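You operate a simulated robot arm through the tools that you are given. There is no shell and no other tool. Be economical: measure what you need, move in short steps, check, and stop when the job is done.

You run a simulated robot arm. Do the job below in one go: nothing can be reset, and whatever is moved stays where it is left.

TASK
Tumble the red disc for 5 seconds, then open the lid.
Fine: Shut the lid, set the time dial and start it once; leave the disc in and the other disc where it is.
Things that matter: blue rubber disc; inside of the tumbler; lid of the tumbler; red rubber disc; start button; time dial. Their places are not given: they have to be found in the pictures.

It is judged by the outcome, as a careful person would: the job done as asked, and still so three seconds after it is handed in. It fails if anything else is knocked over, pushed out of place, dropped, spilled or broken. A push-on lid holds only when it is set on centred and level and pressed home; a screw cap is set on level and turned clockwise until tight.

THE ROBOT
A 7-joint arm with a two-finger parallel gripper, fixed in place. Base frame: the origin is at the foot of the arm, x ahead of it, y to its left, z up; the work surface is at about z = 0. Lengths are in m, angles in degrees, forces in N, time in s.
With the tool pointing down near the work surface it reaches from about 0.22 to 0.58 m from the base axis. Its first joint turns from -66.0 to 66.0 degrees. Payload 2.5 kg.
The TCP is the grasp point between the finger pads, 0.023 m short of the fingertips. In the tool frame z runs along the fingers and y along their closing line. The gripper opens to 0.094 m. The fingers are 0.038 m wide and 0.01 m thick; the gripper's body (0.054 by 0.096 m) begins 0.039 m behind the TCP.
Orientation is that of the tool frame in the base frame, as a unit quaternion [x, y, z, w]. With the fingers straight down and closing along the base's y, the tool's x points along the base's -x, its y along +y and its z along -z.

THE INTERFACE
- The arm moves only by the tool arm_command. Its argument "motion" is a list of rows, each a list of 6 numbers: the shift along the base's x, y, z in units of 100 mm (1.0 is 100 mm), then the turn, a rotation vector about the base's x, y, z in units of 90 degrees (1.0 is 90 degrees). In form: [[x, y, z, wx, wy, wz], ...]. A call has 1 to 8 rows; each row is the pose to reach, as a shift and turn from the pose commanded when the call began. "fingers" is the gripper command, from -1 (fully open) to 1 (shut), values between in proportion, set as the call begins (left out, the last holds). A call with a number of a shift or a turn outside -1 to 1 is refused whole. Rows are played at 5 a second. More than 0.05 m and 8.6 degrees between two rows, or a gripper value outside its range, and nothing of the call is played. A pose out of reach is approached as far as the arm can. The call stops where the force on the tool passes 40 N (or 10 N more than at its start, if that is more) or the arm is blocked; 0.2 s more then pass. The fingers move at their own pace (about 0.108 m/s each) and stop on an object; they squeeze with about 22 N. The grip force told is the motor's: it shows also when the fingers shut on nothing. Time passes only in rows, and 0.2 s behind the last, so rows that repeat a pose let the fingers close. It gives the time, the measured TCP pose, the force on the tool (base axes), the opening and the grip force at its end, in the units of the frame above (readings bear some noise), with the torque about the TCP (base axes, N m) and any sound that the robot's microphone picked up, and new pictures: "pictures" is both (left out), scene, wrist or none.
- Cameras (640 x 400 px; columns grow to the right, rows downward): "scene" is fixed at [0.1257, -0.3952, 0.5502]; the picture's right is [0.79, -0.61, 0.00], its down [-0.31, -0.40, -0.87] and it looks along [0.53, 0.68, -0.50] (base axes); focal length 353 px, centre (320, 200). "wrist" rides on the gripper at [0.086, 0.016, -0.075] in the tool frame; the picture's right is [-0.18, 0.98, 0.00], its down [-0.58, -0.11, -0.81] and it looks along [-0.79, -0.15, 0.59] (tool axes); focal length 243 px, centre (320, 200).
- pixel_to_xyz(camera, pixels): for up to 12 pixels [column, row] of the newest picture of that camera ("zoom" is the newest enlarged one), the place [x, y, z] in the base frame of the surface seen there, good to about 0.002 m, but the place of the scene camera against the robot may be out by one fixed shift of up to 0.025 m in any direction. It takes no simulated time.
- zoom(camera, box): a new picture of the part [left, top, right, bottom] of that camera's present view, enlarged. It takes no simulated time.
- job_done(): hands the job in; it is judged then, once.

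Keep the steps short. Do not move on a guess: measure, check each grasp and each placing, and mend mistakes. In all there are 80 turns and 200 pictures (those below and enlarged ones count). Leave the gripper open and the arm clear of the work at the hand-in unless told otherwise, and finish with a single line.

The tools are called after "Call:" as name(argument=value, ...) on one line, values as JSON. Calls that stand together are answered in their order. arm_command: Moves the arm, as the interface text tells. Its arguments: {"type":"object","properties":{"motion":{"type":"array"},"fingers":{"type":"number"},"pictures":{"type":"string","enum":["both","scene","wrist","none"]}},"required":["motion"]} The other tools are called the same way: pixel_to_xyz (camera, pixels) gives the place of the surface under pixels of a picture; zoom (camera, box) takes an enlarged picture of a part of a camera's view; job_done () hands the job in.

At the start:

```text
clock: 0.0
ee_pos: [0.3556, 0.2463, 0.3358]
tcp_rot: [0.0, 1.0, 0.0, 0.0]
ft_force: [0.6, -0.1, 0.0]
wrist_torque: [-0.01, 0.0, 0.01]
width: 0.0938
grasp_force: 0.0
```

scene: 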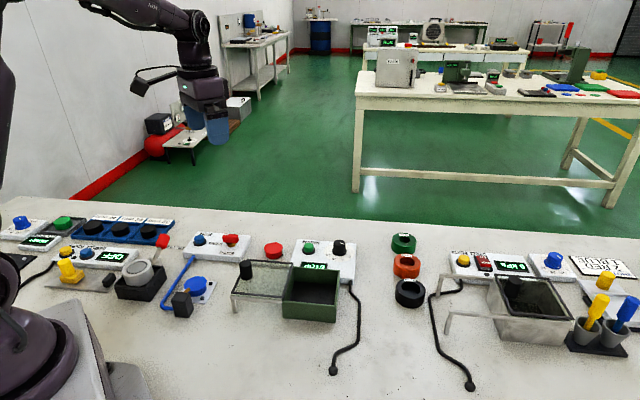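
wrist: 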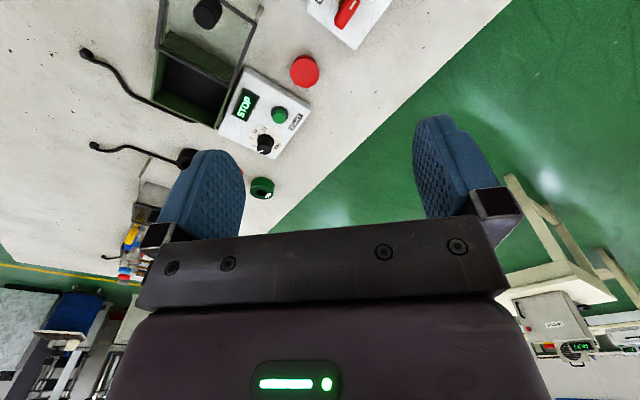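

I see several devices; I'll enlarge the left, middle and right of the bench to identify the tumbler, discs, dial and button.

Call:
zoom(camera="scene", box=[220, 220, 380, 330])

Call:
zoom(camera="scene", box=[0, 200, 240, 330])

Call:
zoom(camera="scene", box=[380, 220, 640, 370])

Call:
zoom(camera="wrist", box=[80, 0, 400, 200])

```text
3.64 times, centred on (300, 275) of scene
```

zoom: 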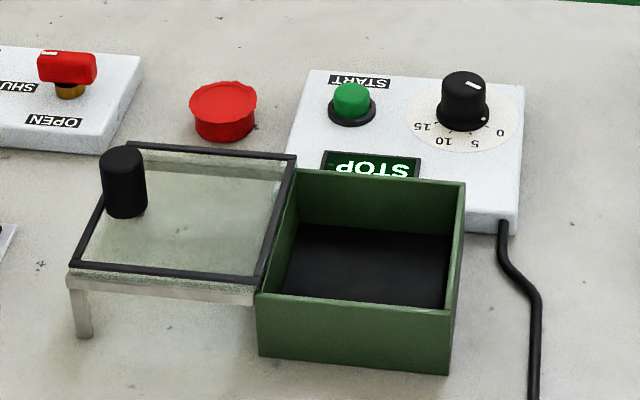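

```text
2.67 times, centred on (120, 265) of scene
```

zoom: 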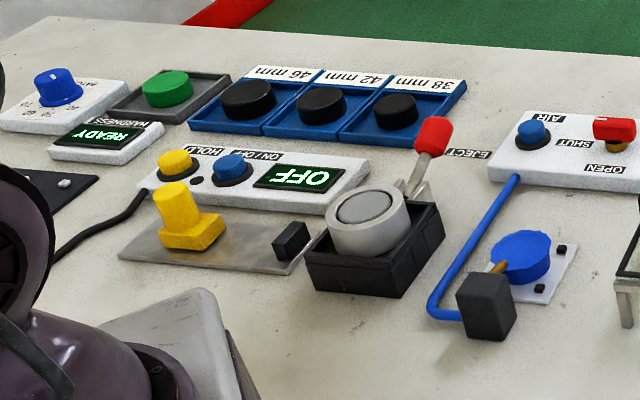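

```text
2.46 times, centred on (510, 295) of scene
```

zoom: 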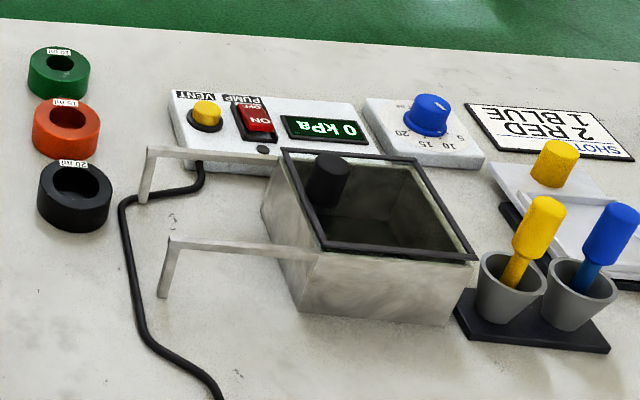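

```text
2.00 times, centred on (240, 100) of wrist
```

zoom: 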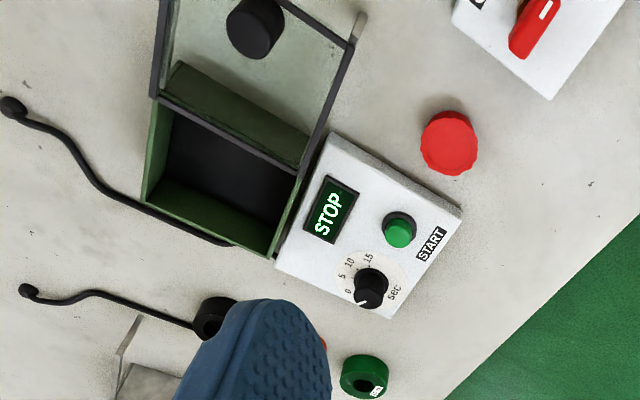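

The tumbler is the green box with a sliding glass lid (black knob); its panel has a green START, a dial at 0 and a "STOP" display. A red disc lies at (273,250). Measuring.

Call:
zoom(camera="wrist", box=[140, 0, 340, 125])

Call:
pixel_to_xyz(camera="wrist", pixels=[[304, 71], [305, 85], [265, 144], [280, 114], [243, 105], [208, 8], [190, 85], [160, 95], [215, 125], [236, 80], [160, 47], [250, 25]])

Call:
pixel_to_xyz(camera="scene", pixels=[[275, 247], [275, 262], [336, 240], [308, 244], [251, 262], [251, 272], [311, 295], [294, 260], [237, 292], [284, 297], [334, 267], [332, 299]])

```text
3.20 times, centred on (240, 62) of wrist
```

zoom: 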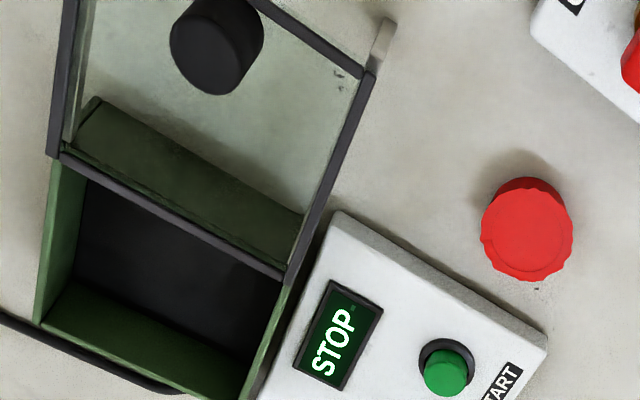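

```text
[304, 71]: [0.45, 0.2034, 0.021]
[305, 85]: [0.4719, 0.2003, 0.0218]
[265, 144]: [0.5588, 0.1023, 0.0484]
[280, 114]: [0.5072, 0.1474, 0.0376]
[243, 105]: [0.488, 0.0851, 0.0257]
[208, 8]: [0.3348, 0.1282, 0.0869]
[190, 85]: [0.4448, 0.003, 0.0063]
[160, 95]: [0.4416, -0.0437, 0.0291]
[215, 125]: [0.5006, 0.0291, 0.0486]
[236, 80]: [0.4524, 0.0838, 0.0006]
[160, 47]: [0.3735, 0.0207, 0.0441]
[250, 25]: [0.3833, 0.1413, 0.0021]
```

```text
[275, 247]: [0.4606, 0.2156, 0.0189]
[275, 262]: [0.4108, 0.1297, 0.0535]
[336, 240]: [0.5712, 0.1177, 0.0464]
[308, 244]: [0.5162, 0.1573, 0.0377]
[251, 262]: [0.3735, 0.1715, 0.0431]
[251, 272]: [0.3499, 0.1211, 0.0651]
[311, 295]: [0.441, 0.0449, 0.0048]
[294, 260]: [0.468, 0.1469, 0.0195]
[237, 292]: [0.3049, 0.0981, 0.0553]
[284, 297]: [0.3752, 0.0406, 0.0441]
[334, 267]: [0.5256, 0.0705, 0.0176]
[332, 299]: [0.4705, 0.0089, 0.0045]
```

The red one is at about (0.46, 0.203), top z 0.021. I'll confirm it is a disc and look for the blue disc near (197,285).

Call:
zoom(camera="scene", box=[160, 225, 300, 320])

Call:
pixel_to_xyz(camera="wrist", pixels=[[292, 71], [317, 71], [304, 58], [304, 78], [202, 127], [219, 121], [155, 52], [230, 88], [152, 100], [240, 70], [160, 22], [262, 13]])

```text
4.21 times, centred on (230, 272) of scene
```

zoom: 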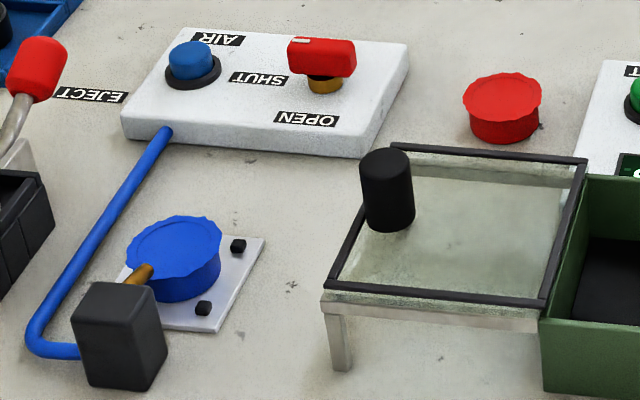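

```text
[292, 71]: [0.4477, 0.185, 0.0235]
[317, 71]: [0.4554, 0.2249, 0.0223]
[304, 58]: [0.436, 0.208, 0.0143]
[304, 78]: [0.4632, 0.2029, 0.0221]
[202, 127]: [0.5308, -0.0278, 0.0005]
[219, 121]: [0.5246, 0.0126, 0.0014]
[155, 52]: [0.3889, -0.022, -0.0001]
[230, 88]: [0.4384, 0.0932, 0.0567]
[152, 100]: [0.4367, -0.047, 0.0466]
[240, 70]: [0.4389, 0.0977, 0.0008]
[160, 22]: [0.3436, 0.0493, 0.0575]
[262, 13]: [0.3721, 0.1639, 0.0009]
```

The blue disc sits in its air fixture (leave it). The red disc is 42 mm wide with flash. Now I measure panel edges and box edges for geometry.

Call:
pixel_to_xyz(camera="wrist", pixels=[[246, 69], [309, 103], [276, 157], [218, 128], [155, 50], [157, 47], [229, 86], [216, 123], [163, 90], [205, 115], [222, 95], [168, 60]])

Call:
pixel_to_xyz(camera="scene", pixels=[[295, 263], [335, 266], [285, 294], [332, 298], [284, 311], [331, 313], [252, 257], [239, 290], [292, 260], [284, 291], [295, 276], [330, 279]])

```text
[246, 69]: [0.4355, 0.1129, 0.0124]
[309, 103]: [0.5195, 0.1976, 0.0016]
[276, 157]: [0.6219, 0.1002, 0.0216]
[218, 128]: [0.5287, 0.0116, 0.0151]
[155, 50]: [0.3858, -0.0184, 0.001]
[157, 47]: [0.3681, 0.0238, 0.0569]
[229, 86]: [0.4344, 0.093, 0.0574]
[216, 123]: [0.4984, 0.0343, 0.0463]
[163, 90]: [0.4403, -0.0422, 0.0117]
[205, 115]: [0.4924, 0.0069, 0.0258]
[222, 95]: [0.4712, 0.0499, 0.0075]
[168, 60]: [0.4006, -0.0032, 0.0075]
```

```text
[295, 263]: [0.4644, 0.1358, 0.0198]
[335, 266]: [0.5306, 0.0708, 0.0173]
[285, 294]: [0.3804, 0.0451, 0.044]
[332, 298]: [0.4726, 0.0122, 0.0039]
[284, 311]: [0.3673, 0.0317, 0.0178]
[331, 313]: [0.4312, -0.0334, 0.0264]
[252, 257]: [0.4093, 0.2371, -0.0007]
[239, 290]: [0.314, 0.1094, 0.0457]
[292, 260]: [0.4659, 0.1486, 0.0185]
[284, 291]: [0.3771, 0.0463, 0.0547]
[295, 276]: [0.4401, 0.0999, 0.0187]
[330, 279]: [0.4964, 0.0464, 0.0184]
```

Everything sits at 45°: lid slides along (0.707,-0.707). I turn the tool -45° (closing parallel to the panel edge) and go toward above the red disc, still high.

Call:
arm_command(motion=[[0.12, -0.07, -0.16, 0, 0, -0.083], [0.25, -0.14, -0.33, 0, 0, -0.167], [0.38, -0.21, -0.5, 0, 0, -0.25], [0.5, -0.28, -0.66, 0, 0, -0.333], [0.63, -0.35, -0.83, 0, 0, -0.417], [0.75, -0.42, -1.0, 0, 0, -0.5]], fingers=-1)

```text
clock: 1.4
ee_pos: [0.431, 0.202, 0.2352]
tcp_rot: [0.385, 0.923, 0.001, 0.0]
ft_force: [0.9, 0.0, -0.7]
wrist_torque: [-0.03, -0.02, 0.03]
width: 0.0941
grasp_force: 0.0
```

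scene: 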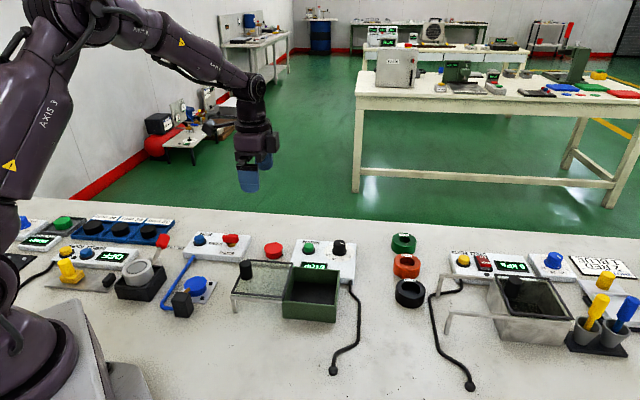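
wrist: 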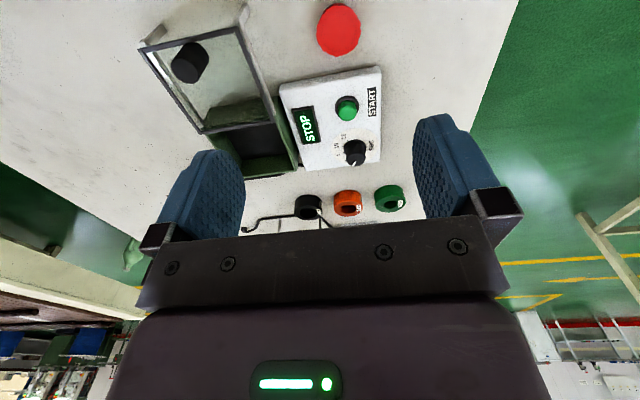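

Good view. Measuring disc (338,30), lid knob (190,62), dial (355,152), start (347,108).

Call:
zoom(camera="wrist", box=[270, 60, 400, 180])

Call:
pixel_to_xyz(camera="wrist", pixels=[[340, 30], [317, 30], [361, 30], [340, 10], [340, 45], [188, 67], [204, 62], [175, 67], [355, 148], [348, 115], [152, 50], [240, 30]])

Call:
pixel_to_xyz(camera="wrist", pixels=[[204, 131], [270, 118], [297, 170], [283, 85], [380, 70], [300, 166], [260, 140], [345, 160], [362, 160], [348, 101], [340, 110], [357, 110]])

```text
3.33 times, centred on (335, 120) of wrist
```

zoom: 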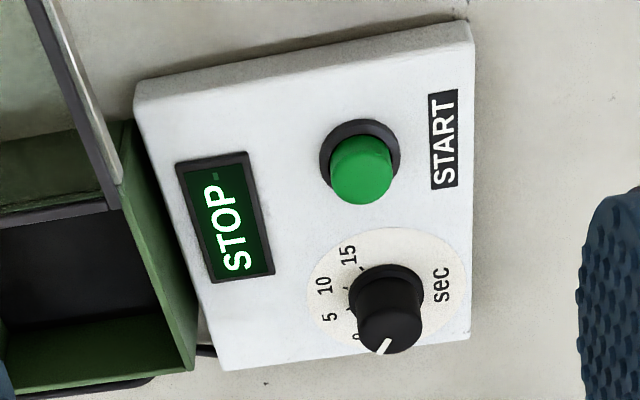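

```text
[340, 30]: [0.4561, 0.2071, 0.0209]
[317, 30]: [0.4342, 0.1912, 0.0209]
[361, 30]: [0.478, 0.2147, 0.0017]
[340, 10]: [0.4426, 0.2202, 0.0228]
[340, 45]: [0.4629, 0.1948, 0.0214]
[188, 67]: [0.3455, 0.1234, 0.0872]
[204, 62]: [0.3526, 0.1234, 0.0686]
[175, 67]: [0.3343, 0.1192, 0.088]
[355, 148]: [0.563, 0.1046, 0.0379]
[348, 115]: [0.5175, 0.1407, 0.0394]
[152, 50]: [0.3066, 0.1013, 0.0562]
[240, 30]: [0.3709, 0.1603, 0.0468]
```

```text
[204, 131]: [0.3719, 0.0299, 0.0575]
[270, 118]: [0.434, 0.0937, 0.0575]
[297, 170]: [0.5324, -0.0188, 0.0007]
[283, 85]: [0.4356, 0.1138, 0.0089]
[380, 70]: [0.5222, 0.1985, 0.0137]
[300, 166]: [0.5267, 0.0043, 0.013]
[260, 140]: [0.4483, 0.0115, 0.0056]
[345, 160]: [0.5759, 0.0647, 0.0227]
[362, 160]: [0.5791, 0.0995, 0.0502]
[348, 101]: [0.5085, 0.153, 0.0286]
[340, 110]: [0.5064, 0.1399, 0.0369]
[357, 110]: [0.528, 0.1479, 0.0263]
```

Disc centre ≈ (0.455, 0.206), 42 mm wide. Opening to ~75 mm and descending to above it.

Call:
arm_command(motion=[[0.12, 0.02, -0.33, 0, 0, 0], [0.24, 0.04, -0.66, 0, 0, 0], [0.24, 0.04, -1.0, 0, 0, 0], [0.24, 0.04, -1.0, 0, 0, 0]], fingers=-0.6)

```text
clock: 2.4
ee_pos: [0.4553, 0.2065, 0.1349]
tcp_rot: [0.383, 0.924, 0.001, 0.001]
ft_force: [0.3, 0.5, 0.8]
wrist_torque: [0.0, -0.01, -0.01]
width: 0.075
grasp_force: 0.1
```

scene: 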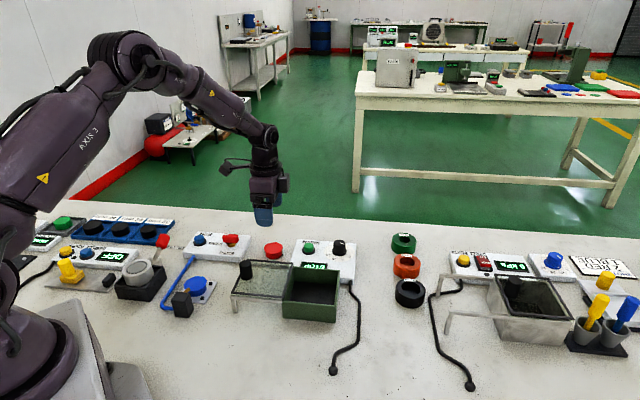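
wrist: 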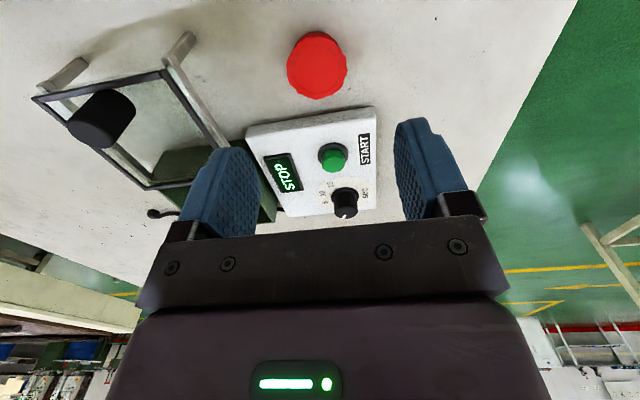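

The disc is still seen between the fingers at (317,65); it lines up. Re-measuring its edges before descending.

Call:
pixel_to_xyz(camera="wrist", pixels=[[289, 62], [317, 62], [346, 62], [318, 36], [318, 84], [318, 95], [300, 50], [335, 75]])

```text
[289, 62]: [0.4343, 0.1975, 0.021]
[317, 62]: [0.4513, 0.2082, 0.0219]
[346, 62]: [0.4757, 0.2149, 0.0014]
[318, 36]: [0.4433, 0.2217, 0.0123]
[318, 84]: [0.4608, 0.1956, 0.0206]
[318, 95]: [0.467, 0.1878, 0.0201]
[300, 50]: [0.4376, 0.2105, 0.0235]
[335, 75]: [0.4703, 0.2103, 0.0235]
```

Centre matches the TCP. Descending.

Call:
arm_command(motion=[[0, 0, -0.35, 0, 0, 0], [0, 0, -0.7, 0, 0, 0], [0, 0, -0.9, 0, 0, 0], [0, 0, -1.0, 0, 0, 0]], pictures="none")

Call:
arm_command(motion=[[0, 0, -0.08, 0, 0, 0], [0, 0, -0.08, 0, 0, 0]], pictures="scene")

Call:
arm_command(motion=[[0, 0, 0, 0, 0, 0], [0, 0, 0, 0, 0, 0], [0, 0, 0, 0, 0, 0]], fingers=1, pictures="both")

```text
clock: 3.4
ee_pos: [0.4551, 0.2083, 0.0348]
tcp_rot: [0.382, 0.924, 0.001, 0.001]
ft_force: [-0.3, 0.1, -0.1]
wrist_torque: [-0.03, 0.03, 0.01]
width: 0.0756
grasp_force: 0.0
```

```text
clock: 4.0
ee_pos: [0.4544, 0.2085, 0.0275]
tcp_rot: [0.383, 0.924, 0.0, 0.0]
ft_force: [0.0, 0.4, -1.0]
wrist_torque: [0.0, 0.0, 0.02]
width: 0.0754
grasp_force: 0.2
```

scene: 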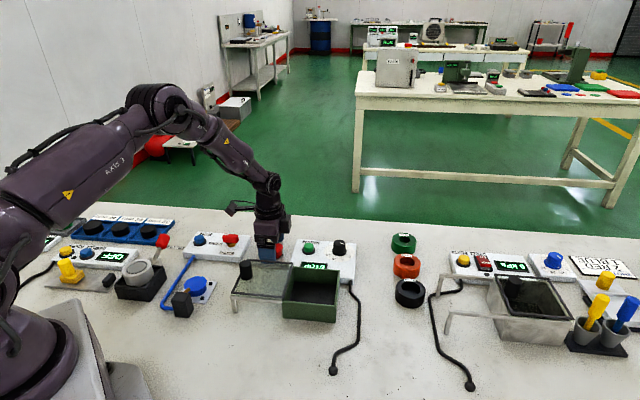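

```text
clock: 4.8
ee_pos: [0.454, 0.2095, 0.0274]
tcp_rot: [0.382, 0.924, 0.0, 0.0]
ft_force: [-0.3, -0.3, -0.2]
wrist_torque: [0.02, 0.02, 0.02]
width: 0.0383
grasp_force: 22.6
```

scene: 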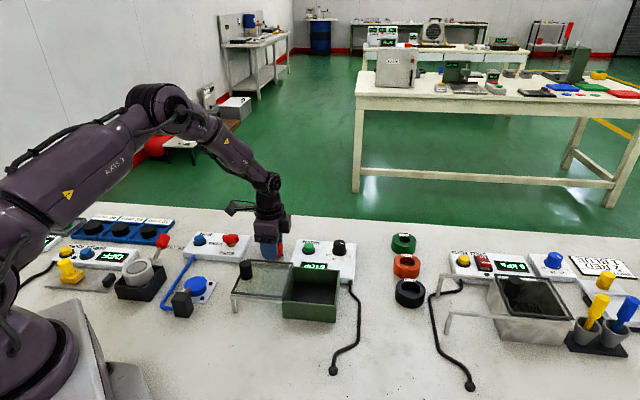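
wrist: 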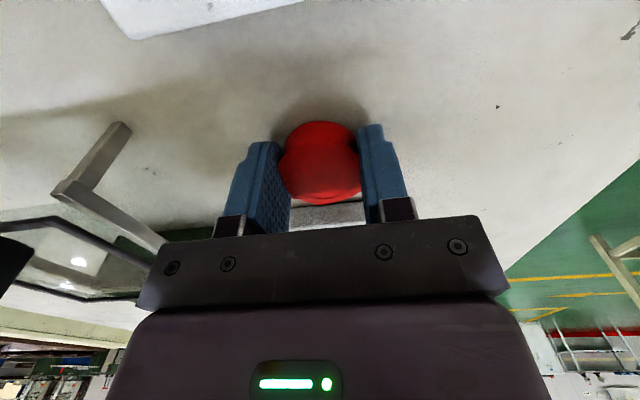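

Held at 38 mm width. Lifting.

Call:
arm_command(motion=[[0, 0, 0.3, 0, 0, 0], [0, 0, 0.6, 0, 0, 0], [0, 0, 1.0, 0, 0, 0], [0, 0, 1.0, 0, 0, 0]], pictures="wrist")

```text
clock: 5.8
ee_pos: [0.4567, 0.2084, 0.1288]
tcp_rot: [0.383, 0.924, -0.001, 0.0]
ft_force: [-0.5, -0.2, -1.0]
wrist_torque: [0.02, 0.03, -0.01]
width: 0.0384
grasp_force: 22.2
```

wrist: 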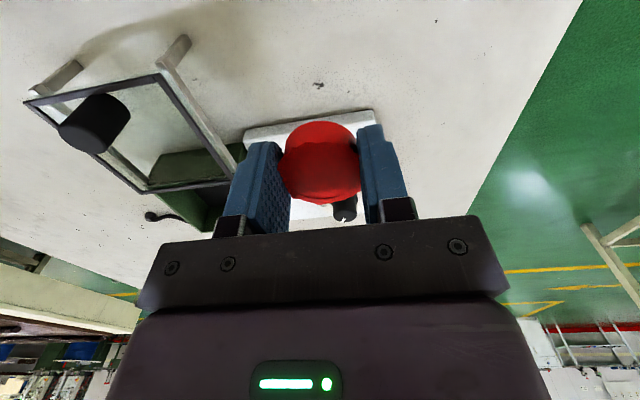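

Held firmly. Measuring box floor and rim in the scene view, with the known dial/start/lid points to find the scene shift.

Call:
zoom(camera="scene", box=[220, 230, 370, 330])

Call:
pixel_to_xyz(camera="scene", pixels=[[296, 290], [330, 294], [332, 286], [300, 285], [315, 290], [339, 272], [335, 306], [335, 305], [338, 271], [282, 304], [247, 264], [309, 300]])

```text
4.00 times, centred on (295, 280) of scene
```

zoom: 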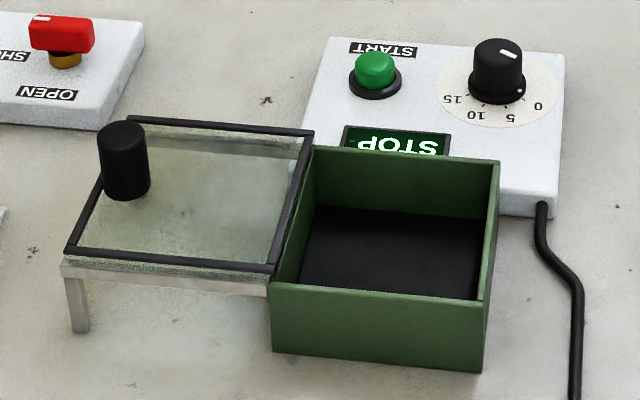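

```text
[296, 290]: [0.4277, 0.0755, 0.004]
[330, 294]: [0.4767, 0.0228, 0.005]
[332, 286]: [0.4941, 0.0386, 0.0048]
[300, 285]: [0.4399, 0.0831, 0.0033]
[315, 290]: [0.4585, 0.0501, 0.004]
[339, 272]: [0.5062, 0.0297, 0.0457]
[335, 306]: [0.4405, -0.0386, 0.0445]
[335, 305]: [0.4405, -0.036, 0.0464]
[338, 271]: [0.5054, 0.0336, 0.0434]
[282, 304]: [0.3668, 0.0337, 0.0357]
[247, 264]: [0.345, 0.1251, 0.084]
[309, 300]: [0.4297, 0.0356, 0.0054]
```

Box centre ≈ (0.434, 0.027), floor z≈0.0055, rim 0.047. Carrying the disc over at z 0.13.

Call:
arm_command(motion=[[-0.06, -0.45, 0.1, 0, 0, 0], [-0.12, -0.9, 0.1, 0, 0, 0]], pictures="none")

Call:
arm_command(motion=[[-0.05, -0.46, 0, 0, 0, 0], [-0.1, -0.91, 0, 0, 0, 0], [-0.1, -0.91, 0, 0, 0, 0]], pictures="both")

```text
clock: 6.4
ee_pos: [0.4452, 0.1203, 0.1385]
tcp_rot: [0.382, 0.924, 0.001, 0.001]
ft_force: [-0.9, 0.2, -0.8]
wrist_torque: [0.04, 0.02, 0.0]
width: 0.0384
grasp_force: 21.5
```

```text
clock: 7.2
ee_pos: [0.4326, 0.0282, 0.1388]
tcp_rot: [0.382, 0.924, 0.0, 0.0]
ft_force: [-0.3, -0.6, -0.4]
wrist_torque: [0.0, 0.01, -0.01]
width: 0.0384
grasp_force: 21.9
```

scene: 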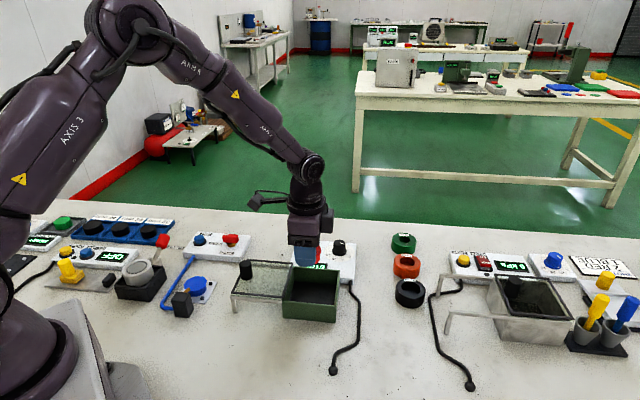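
wrist: 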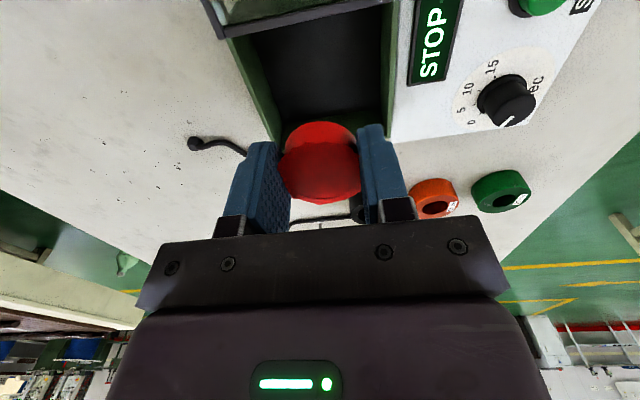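

Aligned over the box. Checking walls in this view once more.

Call:
pixel_to_xyz(camera="wrist", pixels=[[233, 60], [248, 100], [262, 135], [384, 60], [386, 110], [300, 60], [300, 24], [378, 8], [230, 33], [391, 60], [392, 100], [255, 80]])

```text
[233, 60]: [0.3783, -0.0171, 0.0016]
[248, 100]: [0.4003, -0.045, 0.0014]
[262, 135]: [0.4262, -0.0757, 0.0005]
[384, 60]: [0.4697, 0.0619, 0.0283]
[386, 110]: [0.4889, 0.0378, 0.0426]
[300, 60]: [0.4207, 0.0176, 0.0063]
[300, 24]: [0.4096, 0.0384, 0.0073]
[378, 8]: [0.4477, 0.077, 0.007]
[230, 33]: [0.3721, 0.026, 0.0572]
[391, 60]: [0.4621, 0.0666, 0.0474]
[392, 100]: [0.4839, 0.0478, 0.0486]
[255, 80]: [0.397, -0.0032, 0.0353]
```

TCP is centred in the box (u 0.326). Lowering to just above the floor.

Call:
arm_command(motion=[[0, 0, -0.35, 0, 0, 0], [0, 0, -0.65, 0, 0, 0], [0, 0, -0.85, 0, 0, 0], [0, 0, -0.95, 0, 0, 0]], pictures="none")

Call:
arm_command(motion=[[0, 0, -0.05, 0, 0, 0], [0, 0, -0.09, 0, 0, 0], [0, 0, -0.09, 0, 0, 0]], pictures="both")

```text
clock: 8.2
ee_pos: [0.433, 0.028, 0.043]
tcp_rot: [0.383, 0.924, 0.0, 0.0]
ft_force: [1.0, -0.5, -0.4]
wrist_torque: [-0.01, -0.01, 0.0]
width: 0.0383
grasp_force: 21.8
```

```text
clock: 9.0
ee_pos: [0.4323, 0.0268, 0.034]
tcp_rot: [0.383, 0.924, 0.0, 0.0]
ft_force: [0.2, -0.2, -0.5]
wrist_torque: [0.01, 0.03, 0.02]
width: 0.0383
grasp_force: 22.1
```

scene: 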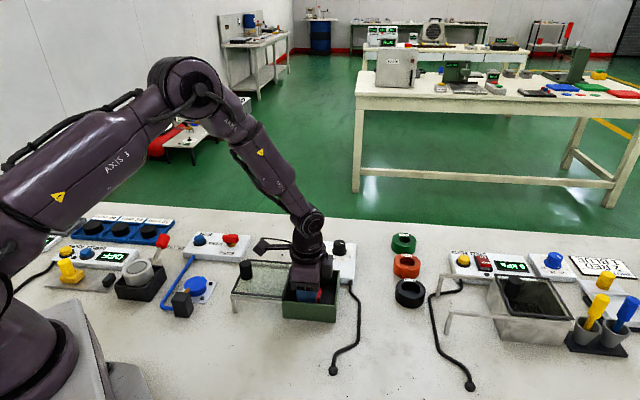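
wrist: 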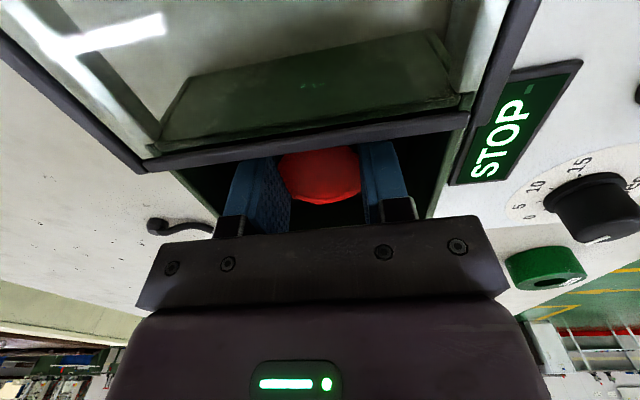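

Disc is about 1 mm above the floor. Opening only to ~56 mm so the fingers stay off the walls, then straight up.

Call:
arm_command(motion=[[0, 0, 0, 0, 0, 0], [0, 0, 0, 0, 0, 0], [0, 0, 0, 0, 0, 0]], fingers=-0.19, pictures="none")

Call:
arm_command(motion=[[0, 0, 0.2, 0, 0, 0], [0, 0, 0.5, 0, 0, 0], [0, 0, 0.9, 0, 0, 0], [0, 0, 1.0, 0, 0, 0]], pictures="both")

```text
clock: 9.8
ee_pos: [0.4328, 0.0264, 0.0336]
tcp_rot: [0.383, 0.924, 0.0, 0.001]
ft_force: [-0.2, -0.6, -0.2]
wrist_torque: [-0.01, 0.04, 0.0]
width: 0.056
grasp_force: 0.0
```

```text
clock: 10.8
ee_pos: [0.4331, 0.0275, 0.1341]
tcp_rot: [0.383, 0.924, 0.0, 0.0]
ft_force: [-0.5, 0.7, 0.5]
wrist_torque: [-0.01, -0.01, 0.0]
width: 0.0559
grasp_force: 0.0
```

scene: 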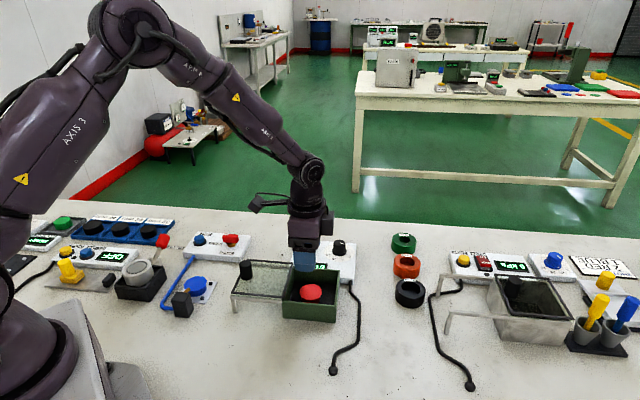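
wrist: 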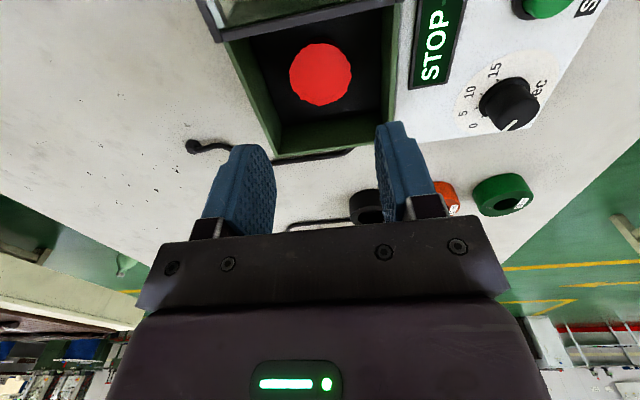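

Disc is lying in the tumbler. Next the lid: moving above the knob, ~0.2 m high, for a measured look.

Call:
arm_command(motion=[[-0.2, 0.2, 0.4, 0, 0, 0], [-0.4, 0.4, 0.7, 0, 0, 0], [-0.65, 0.65, 0.7, 0, 0, 0], [-0.93, 0.93, 0.7, 0, 0, 0], [-0.93, 0.93, 0.7, 0, 0, 0]], pictures="wrist")

```text
clock: 12.0
ee_pos: [0.3405, 0.1203, 0.2045]
tcp_rot: [0.383, 0.924, 0.0, 0.001]
ft_force: [-0.4, 0.1, -0.4]
wrist_torque: [-0.01, 0.02, 0.02]
width: 0.056
grasp_force: 0.0
```

wrist: 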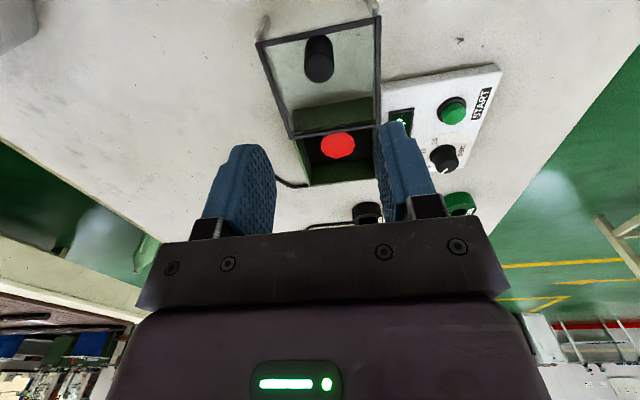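

Call:
zoom(camera="wrist", box=[240, 0, 400, 100])

Call:
pixel_to_xyz(camera="wrist", pixels=[[319, 70], [310, 68], [328, 68], [319, 60], [319, 78], [319, 50], [307, 50], [331, 50], [258, 44], [378, 16], [291, 136], [375, 124]])

```text
4.00 times, centred on (320, 50) of wrist
```

zoom: 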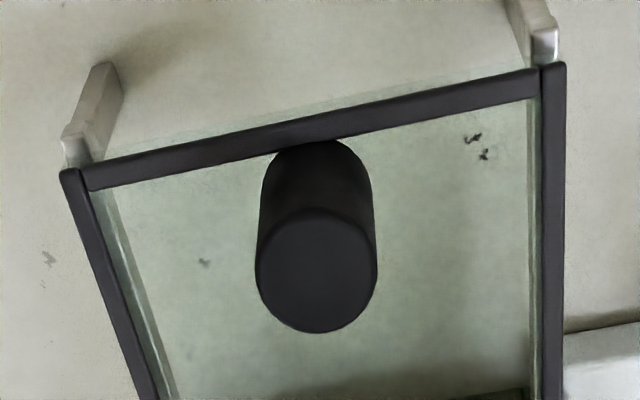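

```text
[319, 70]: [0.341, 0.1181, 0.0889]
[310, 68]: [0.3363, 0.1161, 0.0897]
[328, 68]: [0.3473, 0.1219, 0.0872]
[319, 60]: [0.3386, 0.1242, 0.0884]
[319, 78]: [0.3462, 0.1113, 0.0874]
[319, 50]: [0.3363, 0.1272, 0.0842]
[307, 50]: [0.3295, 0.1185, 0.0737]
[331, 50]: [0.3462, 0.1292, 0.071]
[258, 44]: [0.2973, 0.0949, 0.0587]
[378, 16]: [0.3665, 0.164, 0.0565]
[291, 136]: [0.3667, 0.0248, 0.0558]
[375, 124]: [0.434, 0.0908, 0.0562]
```

Knob centre ≈ (0.3405, 0.1185), top 0.088, lid top 0.057. Descending around it to TCP z 0.085 and gripping.

Call:
arm_command(motion=[[0, -0.02, -0.4, 0, 0, 0], [0, -0.02, -0.8, 0, 0, 0], [0, -0.02, -1.0, 0, 0, 0], [0, -0.02, -1.0, 0, 0, 0]], pictures="none")

Call:
arm_command(motion=[[0, 0, -0.1, 0, 0, 0], [0, 0, -0.19, 0, 0, 0], [0, 0, -0.19, 0, 0, 0]], pictures="scene")

Call:
arm_command(motion=[[0, 0, 0, 0, 0, 0], [0, 0, 0, 0, 0, 0], [0, 0, 0, 0, 0, 0]], fingers=1, pictures="both")

```text
clock: 13.0
ee_pos: [0.3422, 0.1169, 0.1035]
tcp_rot: [0.383, 0.924, 0.0, 0.0]
ft_force: [-0.9, 0.2, -0.1]
wrist_torque: [0.01, 0.01, -0.01]
width: 0.0559
grasp_force: 0.0
```

```text
clock: 13.8
ee_pos: [0.3407, 0.1171, 0.0857]
tcp_rot: [0.382, 0.924, 0.0, 0.0]
ft_force: [0.0, 0.3, 0.4]
wrist_torque: [-0.03, 0.02, -0.01]
width: 0.0557
grasp_force: 0.1
```

scene: 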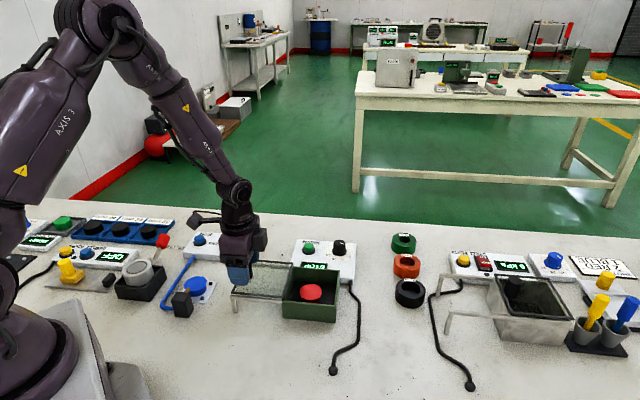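

```text
clock: 14.6
ee_pos: [0.3418, 0.1172, 0.0851]
tcp_rot: [0.382, 0.924, 0.001, 0.001]
ft_force: [8.8, 4.5, -10.7]
wrist_torque: [0.2, 0.52, -0.01]
width: 0.023
grasp_force: 44.9
```

scene: 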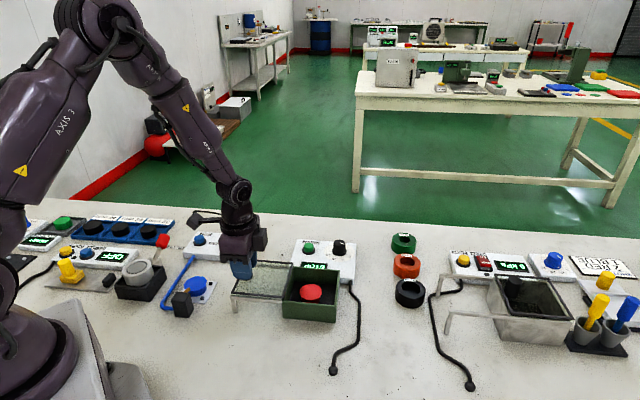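
wrist: 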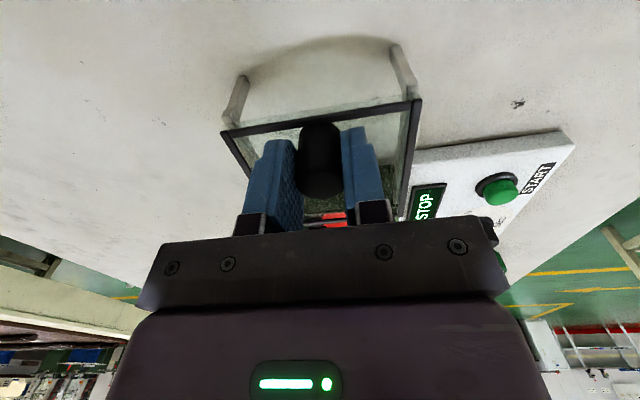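

Gripped on the knob (23 mm), with a slight sideways load along +u; I ease that by ~1.5 mm and slide 30 mm along (0.707,-0.707).

Call:
arm_command(motion=[[0.01, 0.01, 0, 0, 0, 0], [0.07, -0.05, 0, 0, 0, 0], [0.14, -0.12, 0, 0, 0, 0], [0.22, -0.2, 0, 0, 0, 0]], pictures="both")

```text
clock: 15.6
ee_pos: [0.3635, 0.097, 0.0858]
tcp_rot: [0.384, 0.924, -0.001, 0.0]
ft_force: [-15.2, -14.6, 25.1]
wrist_torque: [0.28, 0.06, -0.11]
width: 0.0234
grasp_force: 45.0
```

scene: 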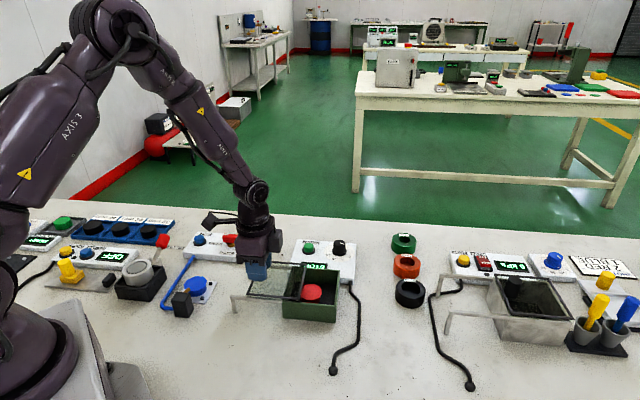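
wrist: 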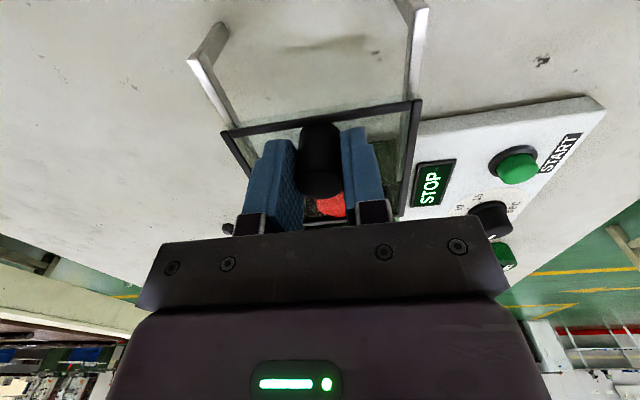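

Lid slides well (30 mm). Easing the side/down load slightly and sliding another 35 mm.

Call:
arm_command(motion=[[-0.006, -0.006, 0.007, 0, 0, 0], [0.064, -0.076, 0.007, 0, 0, 0], [0.134, -0.146, 0.007, 0, 0, 0], [0.204, -0.216, 0.007, 0, 0, 0], [0.25, -0.262, 0.007, 0, 0, 0]], pictures="none")

```text
clock: 16.8
ee_pos: [0.3887, 0.0716, 0.0852]
tcp_rot: [0.381, 0.925, 0.002, 0.003]
ft_force: [2.1, 3.1, 6.0]
wrist_torque: [0.2, 1.02, -0.11]
width: 0.0232
grasp_force: 45.2
```

65 mm done, low forces. Sliding the last ~30 mm slowly toward the stop.

Call:
arm_command(motion=[[0.06, -0.06, 0, 0, 0, 0], [0.12, -0.12, 0, 0, 0, 0], [0.16, -0.16, 0, 0, 0, 0], [0.19, -0.19, 0, 0, 0, 0], [0.205, -0.205, 0, 0, 0, 0]], pictures="both")

```text
clock: 18.0
ee_pos: [0.4079, 0.0513, 0.0866]
tcp_rot: [0.382, 0.924, 0.001, 0.002]
ft_force: [2.7, 4.9, 16.9]
wrist_torque: [0.38, 0.71, 0.16]
width: 0.0237
grasp_force: 45.5
```

scene: 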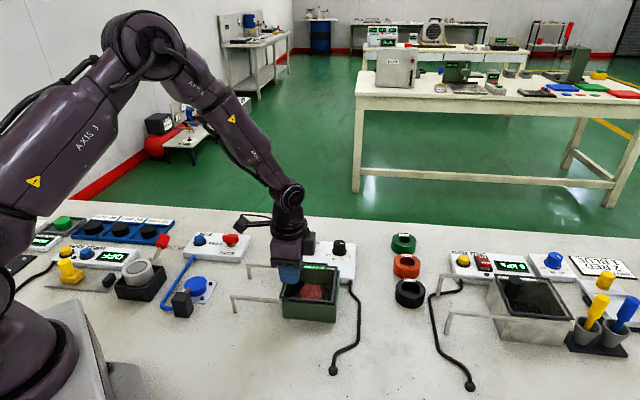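
wrist: 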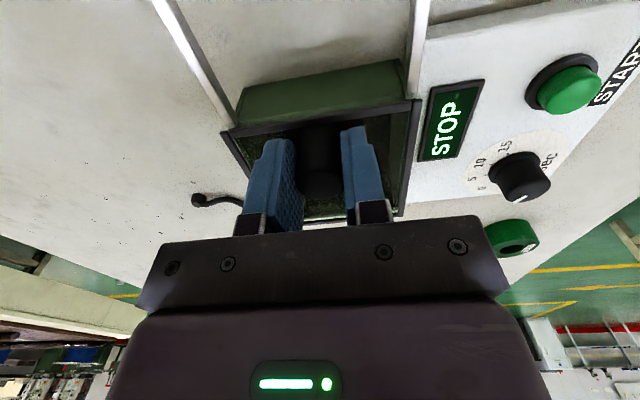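

Checking how the lid edges line up with the box.

Call:
zoom(camera="scene", box=[240, 250, 360, 330])

Call:
pixel_to_xyz(camera="wrist", pixels=[[224, 132], [420, 101], [260, 125], [380, 105], [240, 104], [408, 66], [310, 85]])

Call:
zoom(camera="wrist", box=[200, 50, 440, 240])

```text
5.00 times, centred on (300, 290) of scene
```

zoom: 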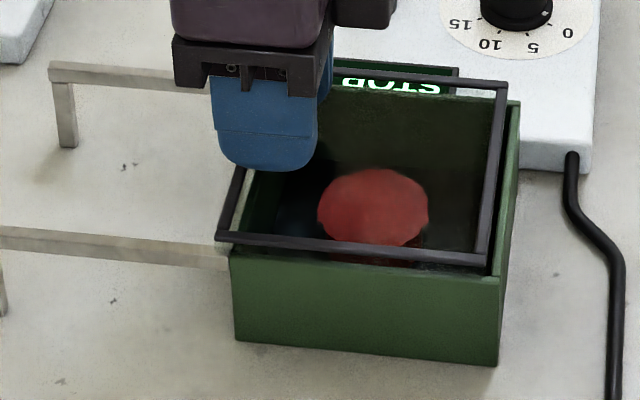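

```text
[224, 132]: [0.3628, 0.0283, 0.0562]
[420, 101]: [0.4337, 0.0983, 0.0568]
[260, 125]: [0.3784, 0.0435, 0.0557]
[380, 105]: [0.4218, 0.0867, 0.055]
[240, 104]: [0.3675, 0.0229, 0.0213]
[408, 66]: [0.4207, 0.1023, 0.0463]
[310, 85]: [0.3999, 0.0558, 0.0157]
```

```text
2.11 times, centred on (320, 145) of wrist
```

zoom: 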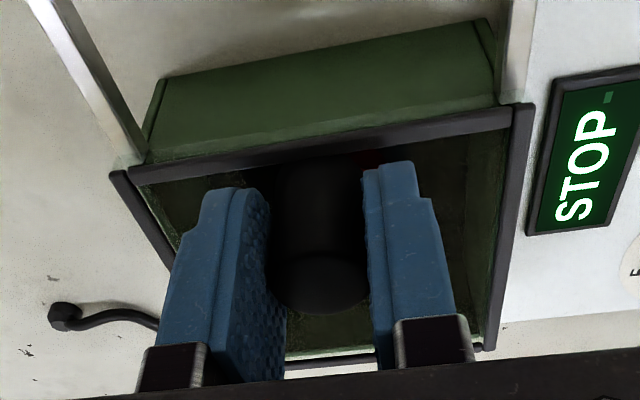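

Scene zoom shows the lid still ~4–5 mm short of the box's right edge. Pushing gently on to find the stop.

Call:
arm_command(motion=[[0.015, -0.015, 0.005, 0, 0, 0], [0.03, -0.03, 0.005, 0, 0, 0], [0.045, -0.045, 0.005, 0, 0, 0], [0.045, -0.045, 0.005, 0, 0, 0]], pictures="both")

```text
clock: 19.0
ee_pos: [0.4109, 0.0474, 0.0857]
tcp_rot: [0.381, 0.925, 0.0, 0.001]
ft_force: [10.6, 10.3, -3.6]
wrist_torque: [-0.97, -0.87, -0.1]
width: 0.0232
grasp_force: 45.2
```

scene: 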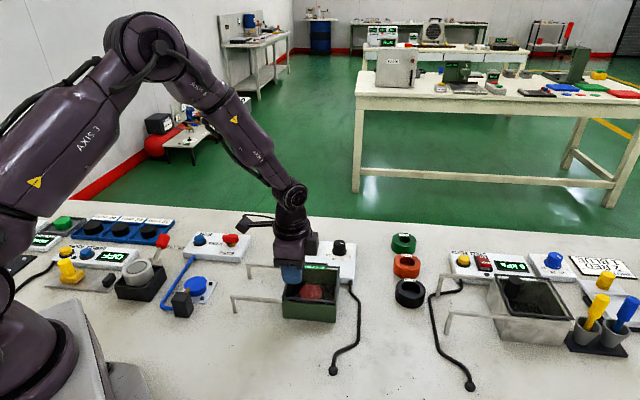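
wrist: 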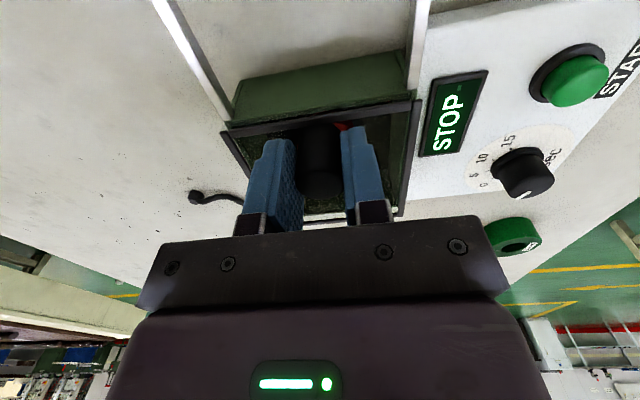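

Call:
zoom(camera="scene", box=[240, 250, 360, 330])

Call:
pixel_to_xyz(camera="wrist", pixels=[[224, 132], [420, 101], [236, 108], [260, 90], [380, 68], [240, 120], [330, 75]])

```text
5.00 times, centred on (300, 290) of scene
```

zoom: 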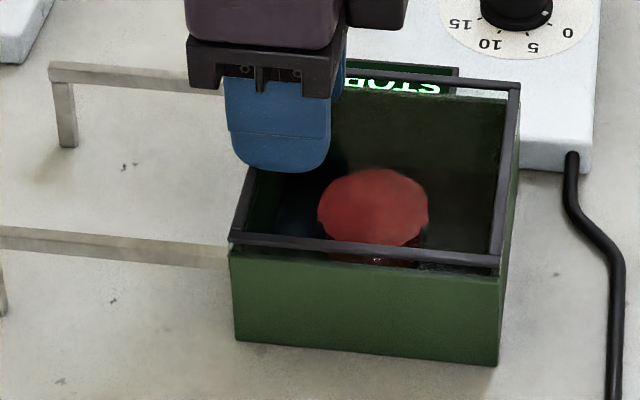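

```text
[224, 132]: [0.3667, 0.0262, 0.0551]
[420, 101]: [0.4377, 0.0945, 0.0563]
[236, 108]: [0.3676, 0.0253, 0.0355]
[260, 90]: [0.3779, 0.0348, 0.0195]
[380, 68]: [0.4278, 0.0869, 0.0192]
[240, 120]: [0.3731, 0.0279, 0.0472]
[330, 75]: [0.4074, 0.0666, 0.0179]
```

Lid now sits flush with all box edges (v 0.242 on both). Releasing and rising.

Call:
arm_command(motion=[[0, 0, 0, 0, 0, 0], [0, 0, 0, 0, 0, 0], [0, 0, 0, 0, 0, 0]], fingers=-0.1, pictures="none")

Call:
arm_command(motion=[[0, 0, 0.3, 0, 0, 0], [0, 0, 0.6, 0, 0, 0], [0.1, 0.1, 0.9, 0, 0, 0], [0.3, 0.3, 1.0, 0, 0, 0], [0.5, 0.5, 1.0, 0, 0, 0], [0.5, 0.5, 1.0, 0, 0, 0]], pictures="both")

```text
clock: 19.8
ee_pos: [0.4107, 0.0469, 0.0849]
tcp_rot: [0.382, 0.924, 0.0, 0.0]
ft_force: [-0.5, -0.2, -0.7]
wrist_torque: [-0.03, 0.01, -0.03]
width: 0.0515
grasp_force: 0.0
```

```text
clock: 21.2
ee_pos: [0.4607, 0.0968, 0.1857]
tcp_rot: [0.383, 0.924, 0.0, 0.001]
ft_force: [0.2, -1.5, 0.0]
wrist_torque: [0.01, 0.02, 0.02]
width: 0.0517
grasp_force: 0.0
```

scene: 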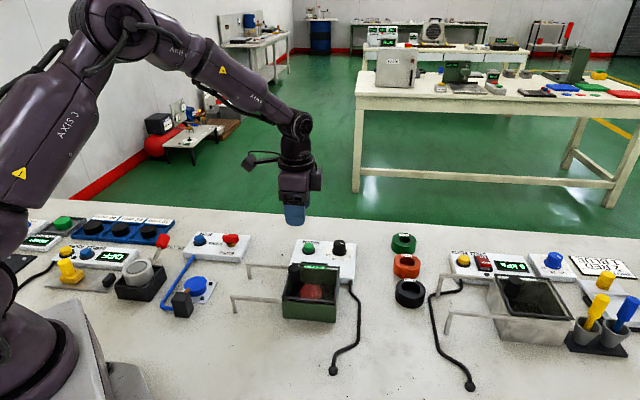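
wrist: 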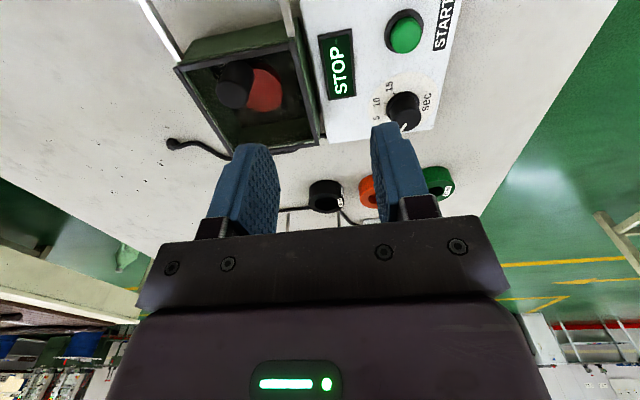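

Lid shut. Next view the dial closely: moving sideways along the panel.

Call:
arm_command(motion=[[0.2, 0.2, 0, 0, 0, 0], [0.4, 0.4, 0, 0, 0, 0], [0.5, 0.55, 0, 0, 0, 0], [0.5, 0.55, 0, 0, 0, 0]], pictures="wrist")

```text
clock: 22.2
ee_pos: [0.5119, 0.1541, 0.1862]
tcp_rot: [0.383, 0.924, 0.0, 0.0]
ft_force: [-0.1, -0.2, 0.1]
wrist_torque: [-0.01, 0.01, -0.01]
width: 0.0518
grasp_force: 0.0
```

wrist: 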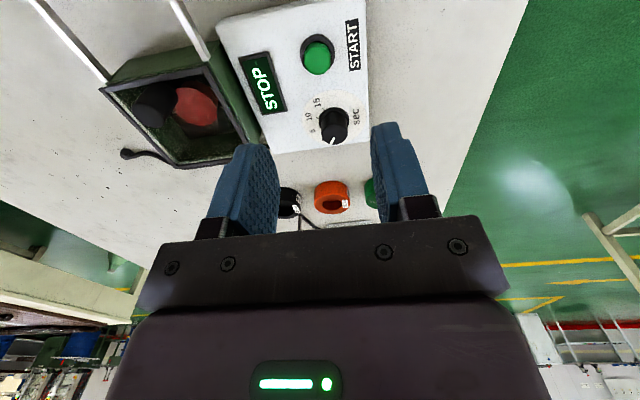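

Call:
zoom(camera="wrist", box=[285, 80, 381, 160])

Call:
pixel_to_xyz(camera="wrist", pixels=[[333, 133], [322, 133], [345, 133], [333, 122], [333, 140], [313, 132], [309, 116], [317, 101], [318, 58], [318, 66], [306, 58], [331, 58]])

Call:
zoom(camera="scene", box=[290, 230, 362, 275])

```text
5.00 times, centred on (333, 120) of wrist
```

zoom: 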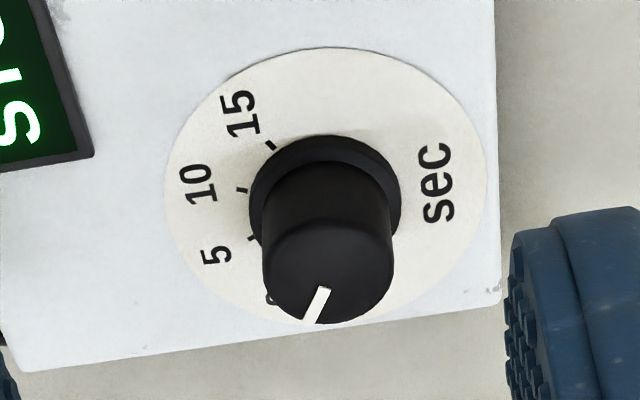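

```text
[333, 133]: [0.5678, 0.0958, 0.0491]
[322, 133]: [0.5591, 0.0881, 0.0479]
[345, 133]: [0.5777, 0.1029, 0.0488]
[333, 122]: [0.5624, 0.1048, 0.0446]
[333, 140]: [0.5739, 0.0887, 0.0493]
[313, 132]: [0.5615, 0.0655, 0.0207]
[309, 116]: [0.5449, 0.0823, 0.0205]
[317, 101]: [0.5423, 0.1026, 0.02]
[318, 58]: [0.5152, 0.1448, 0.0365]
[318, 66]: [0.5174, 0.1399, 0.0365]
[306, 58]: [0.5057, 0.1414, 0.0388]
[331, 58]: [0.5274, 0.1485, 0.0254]
```

```text
8.89 times, centred on (326, 252) of scene
```

zoom: 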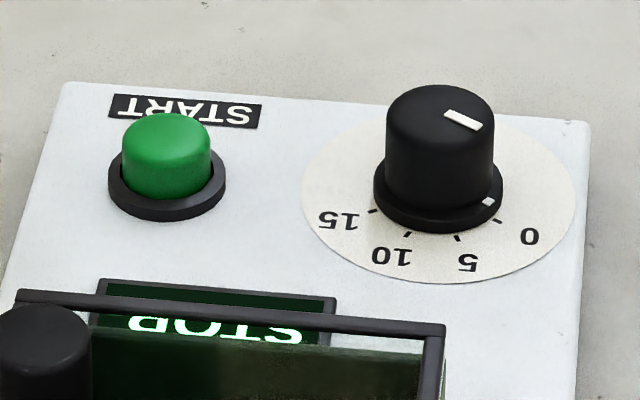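

Pointer is at 0; the 0/5/10/15 ticks lie along one side. Measuring tick points and the plate edge to get angles about the dial axis.

Call:
pixel_to_xyz(camera="zoom", pixels=[[374, 211], [407, 234], [458, 238], [498, 222], [488, 202], [303, 185], [574, 185], [390, 281], [447, 112], [480, 128], [339, 221], [530, 237]])

Call:
pixel_to_xyz(camera="wrist", pixels=[[323.2, 109], [317.4, 118], [318.5, 128.2], [323, 140], [302.5, 120], [365.5, 115], [335, 90], [312, 131], [308, 117], [316, 103], [333.5, 138.5], [331, 143]])

```text
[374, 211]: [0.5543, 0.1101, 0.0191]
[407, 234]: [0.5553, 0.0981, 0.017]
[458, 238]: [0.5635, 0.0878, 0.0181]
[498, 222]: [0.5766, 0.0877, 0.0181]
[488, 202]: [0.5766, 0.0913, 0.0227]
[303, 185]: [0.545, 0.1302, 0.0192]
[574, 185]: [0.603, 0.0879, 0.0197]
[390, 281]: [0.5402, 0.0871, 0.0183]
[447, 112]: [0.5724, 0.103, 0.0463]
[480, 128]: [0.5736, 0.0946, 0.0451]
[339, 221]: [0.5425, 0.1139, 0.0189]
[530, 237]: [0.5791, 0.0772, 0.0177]
```

```text
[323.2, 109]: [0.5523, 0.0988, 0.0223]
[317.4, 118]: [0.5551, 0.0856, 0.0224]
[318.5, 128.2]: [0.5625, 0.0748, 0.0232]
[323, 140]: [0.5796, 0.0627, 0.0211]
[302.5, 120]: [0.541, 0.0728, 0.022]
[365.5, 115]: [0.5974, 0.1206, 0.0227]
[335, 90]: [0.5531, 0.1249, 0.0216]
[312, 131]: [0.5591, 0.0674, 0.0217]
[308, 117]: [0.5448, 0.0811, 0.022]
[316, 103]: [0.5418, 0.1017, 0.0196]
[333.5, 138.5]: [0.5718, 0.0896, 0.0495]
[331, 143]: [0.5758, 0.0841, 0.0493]
```

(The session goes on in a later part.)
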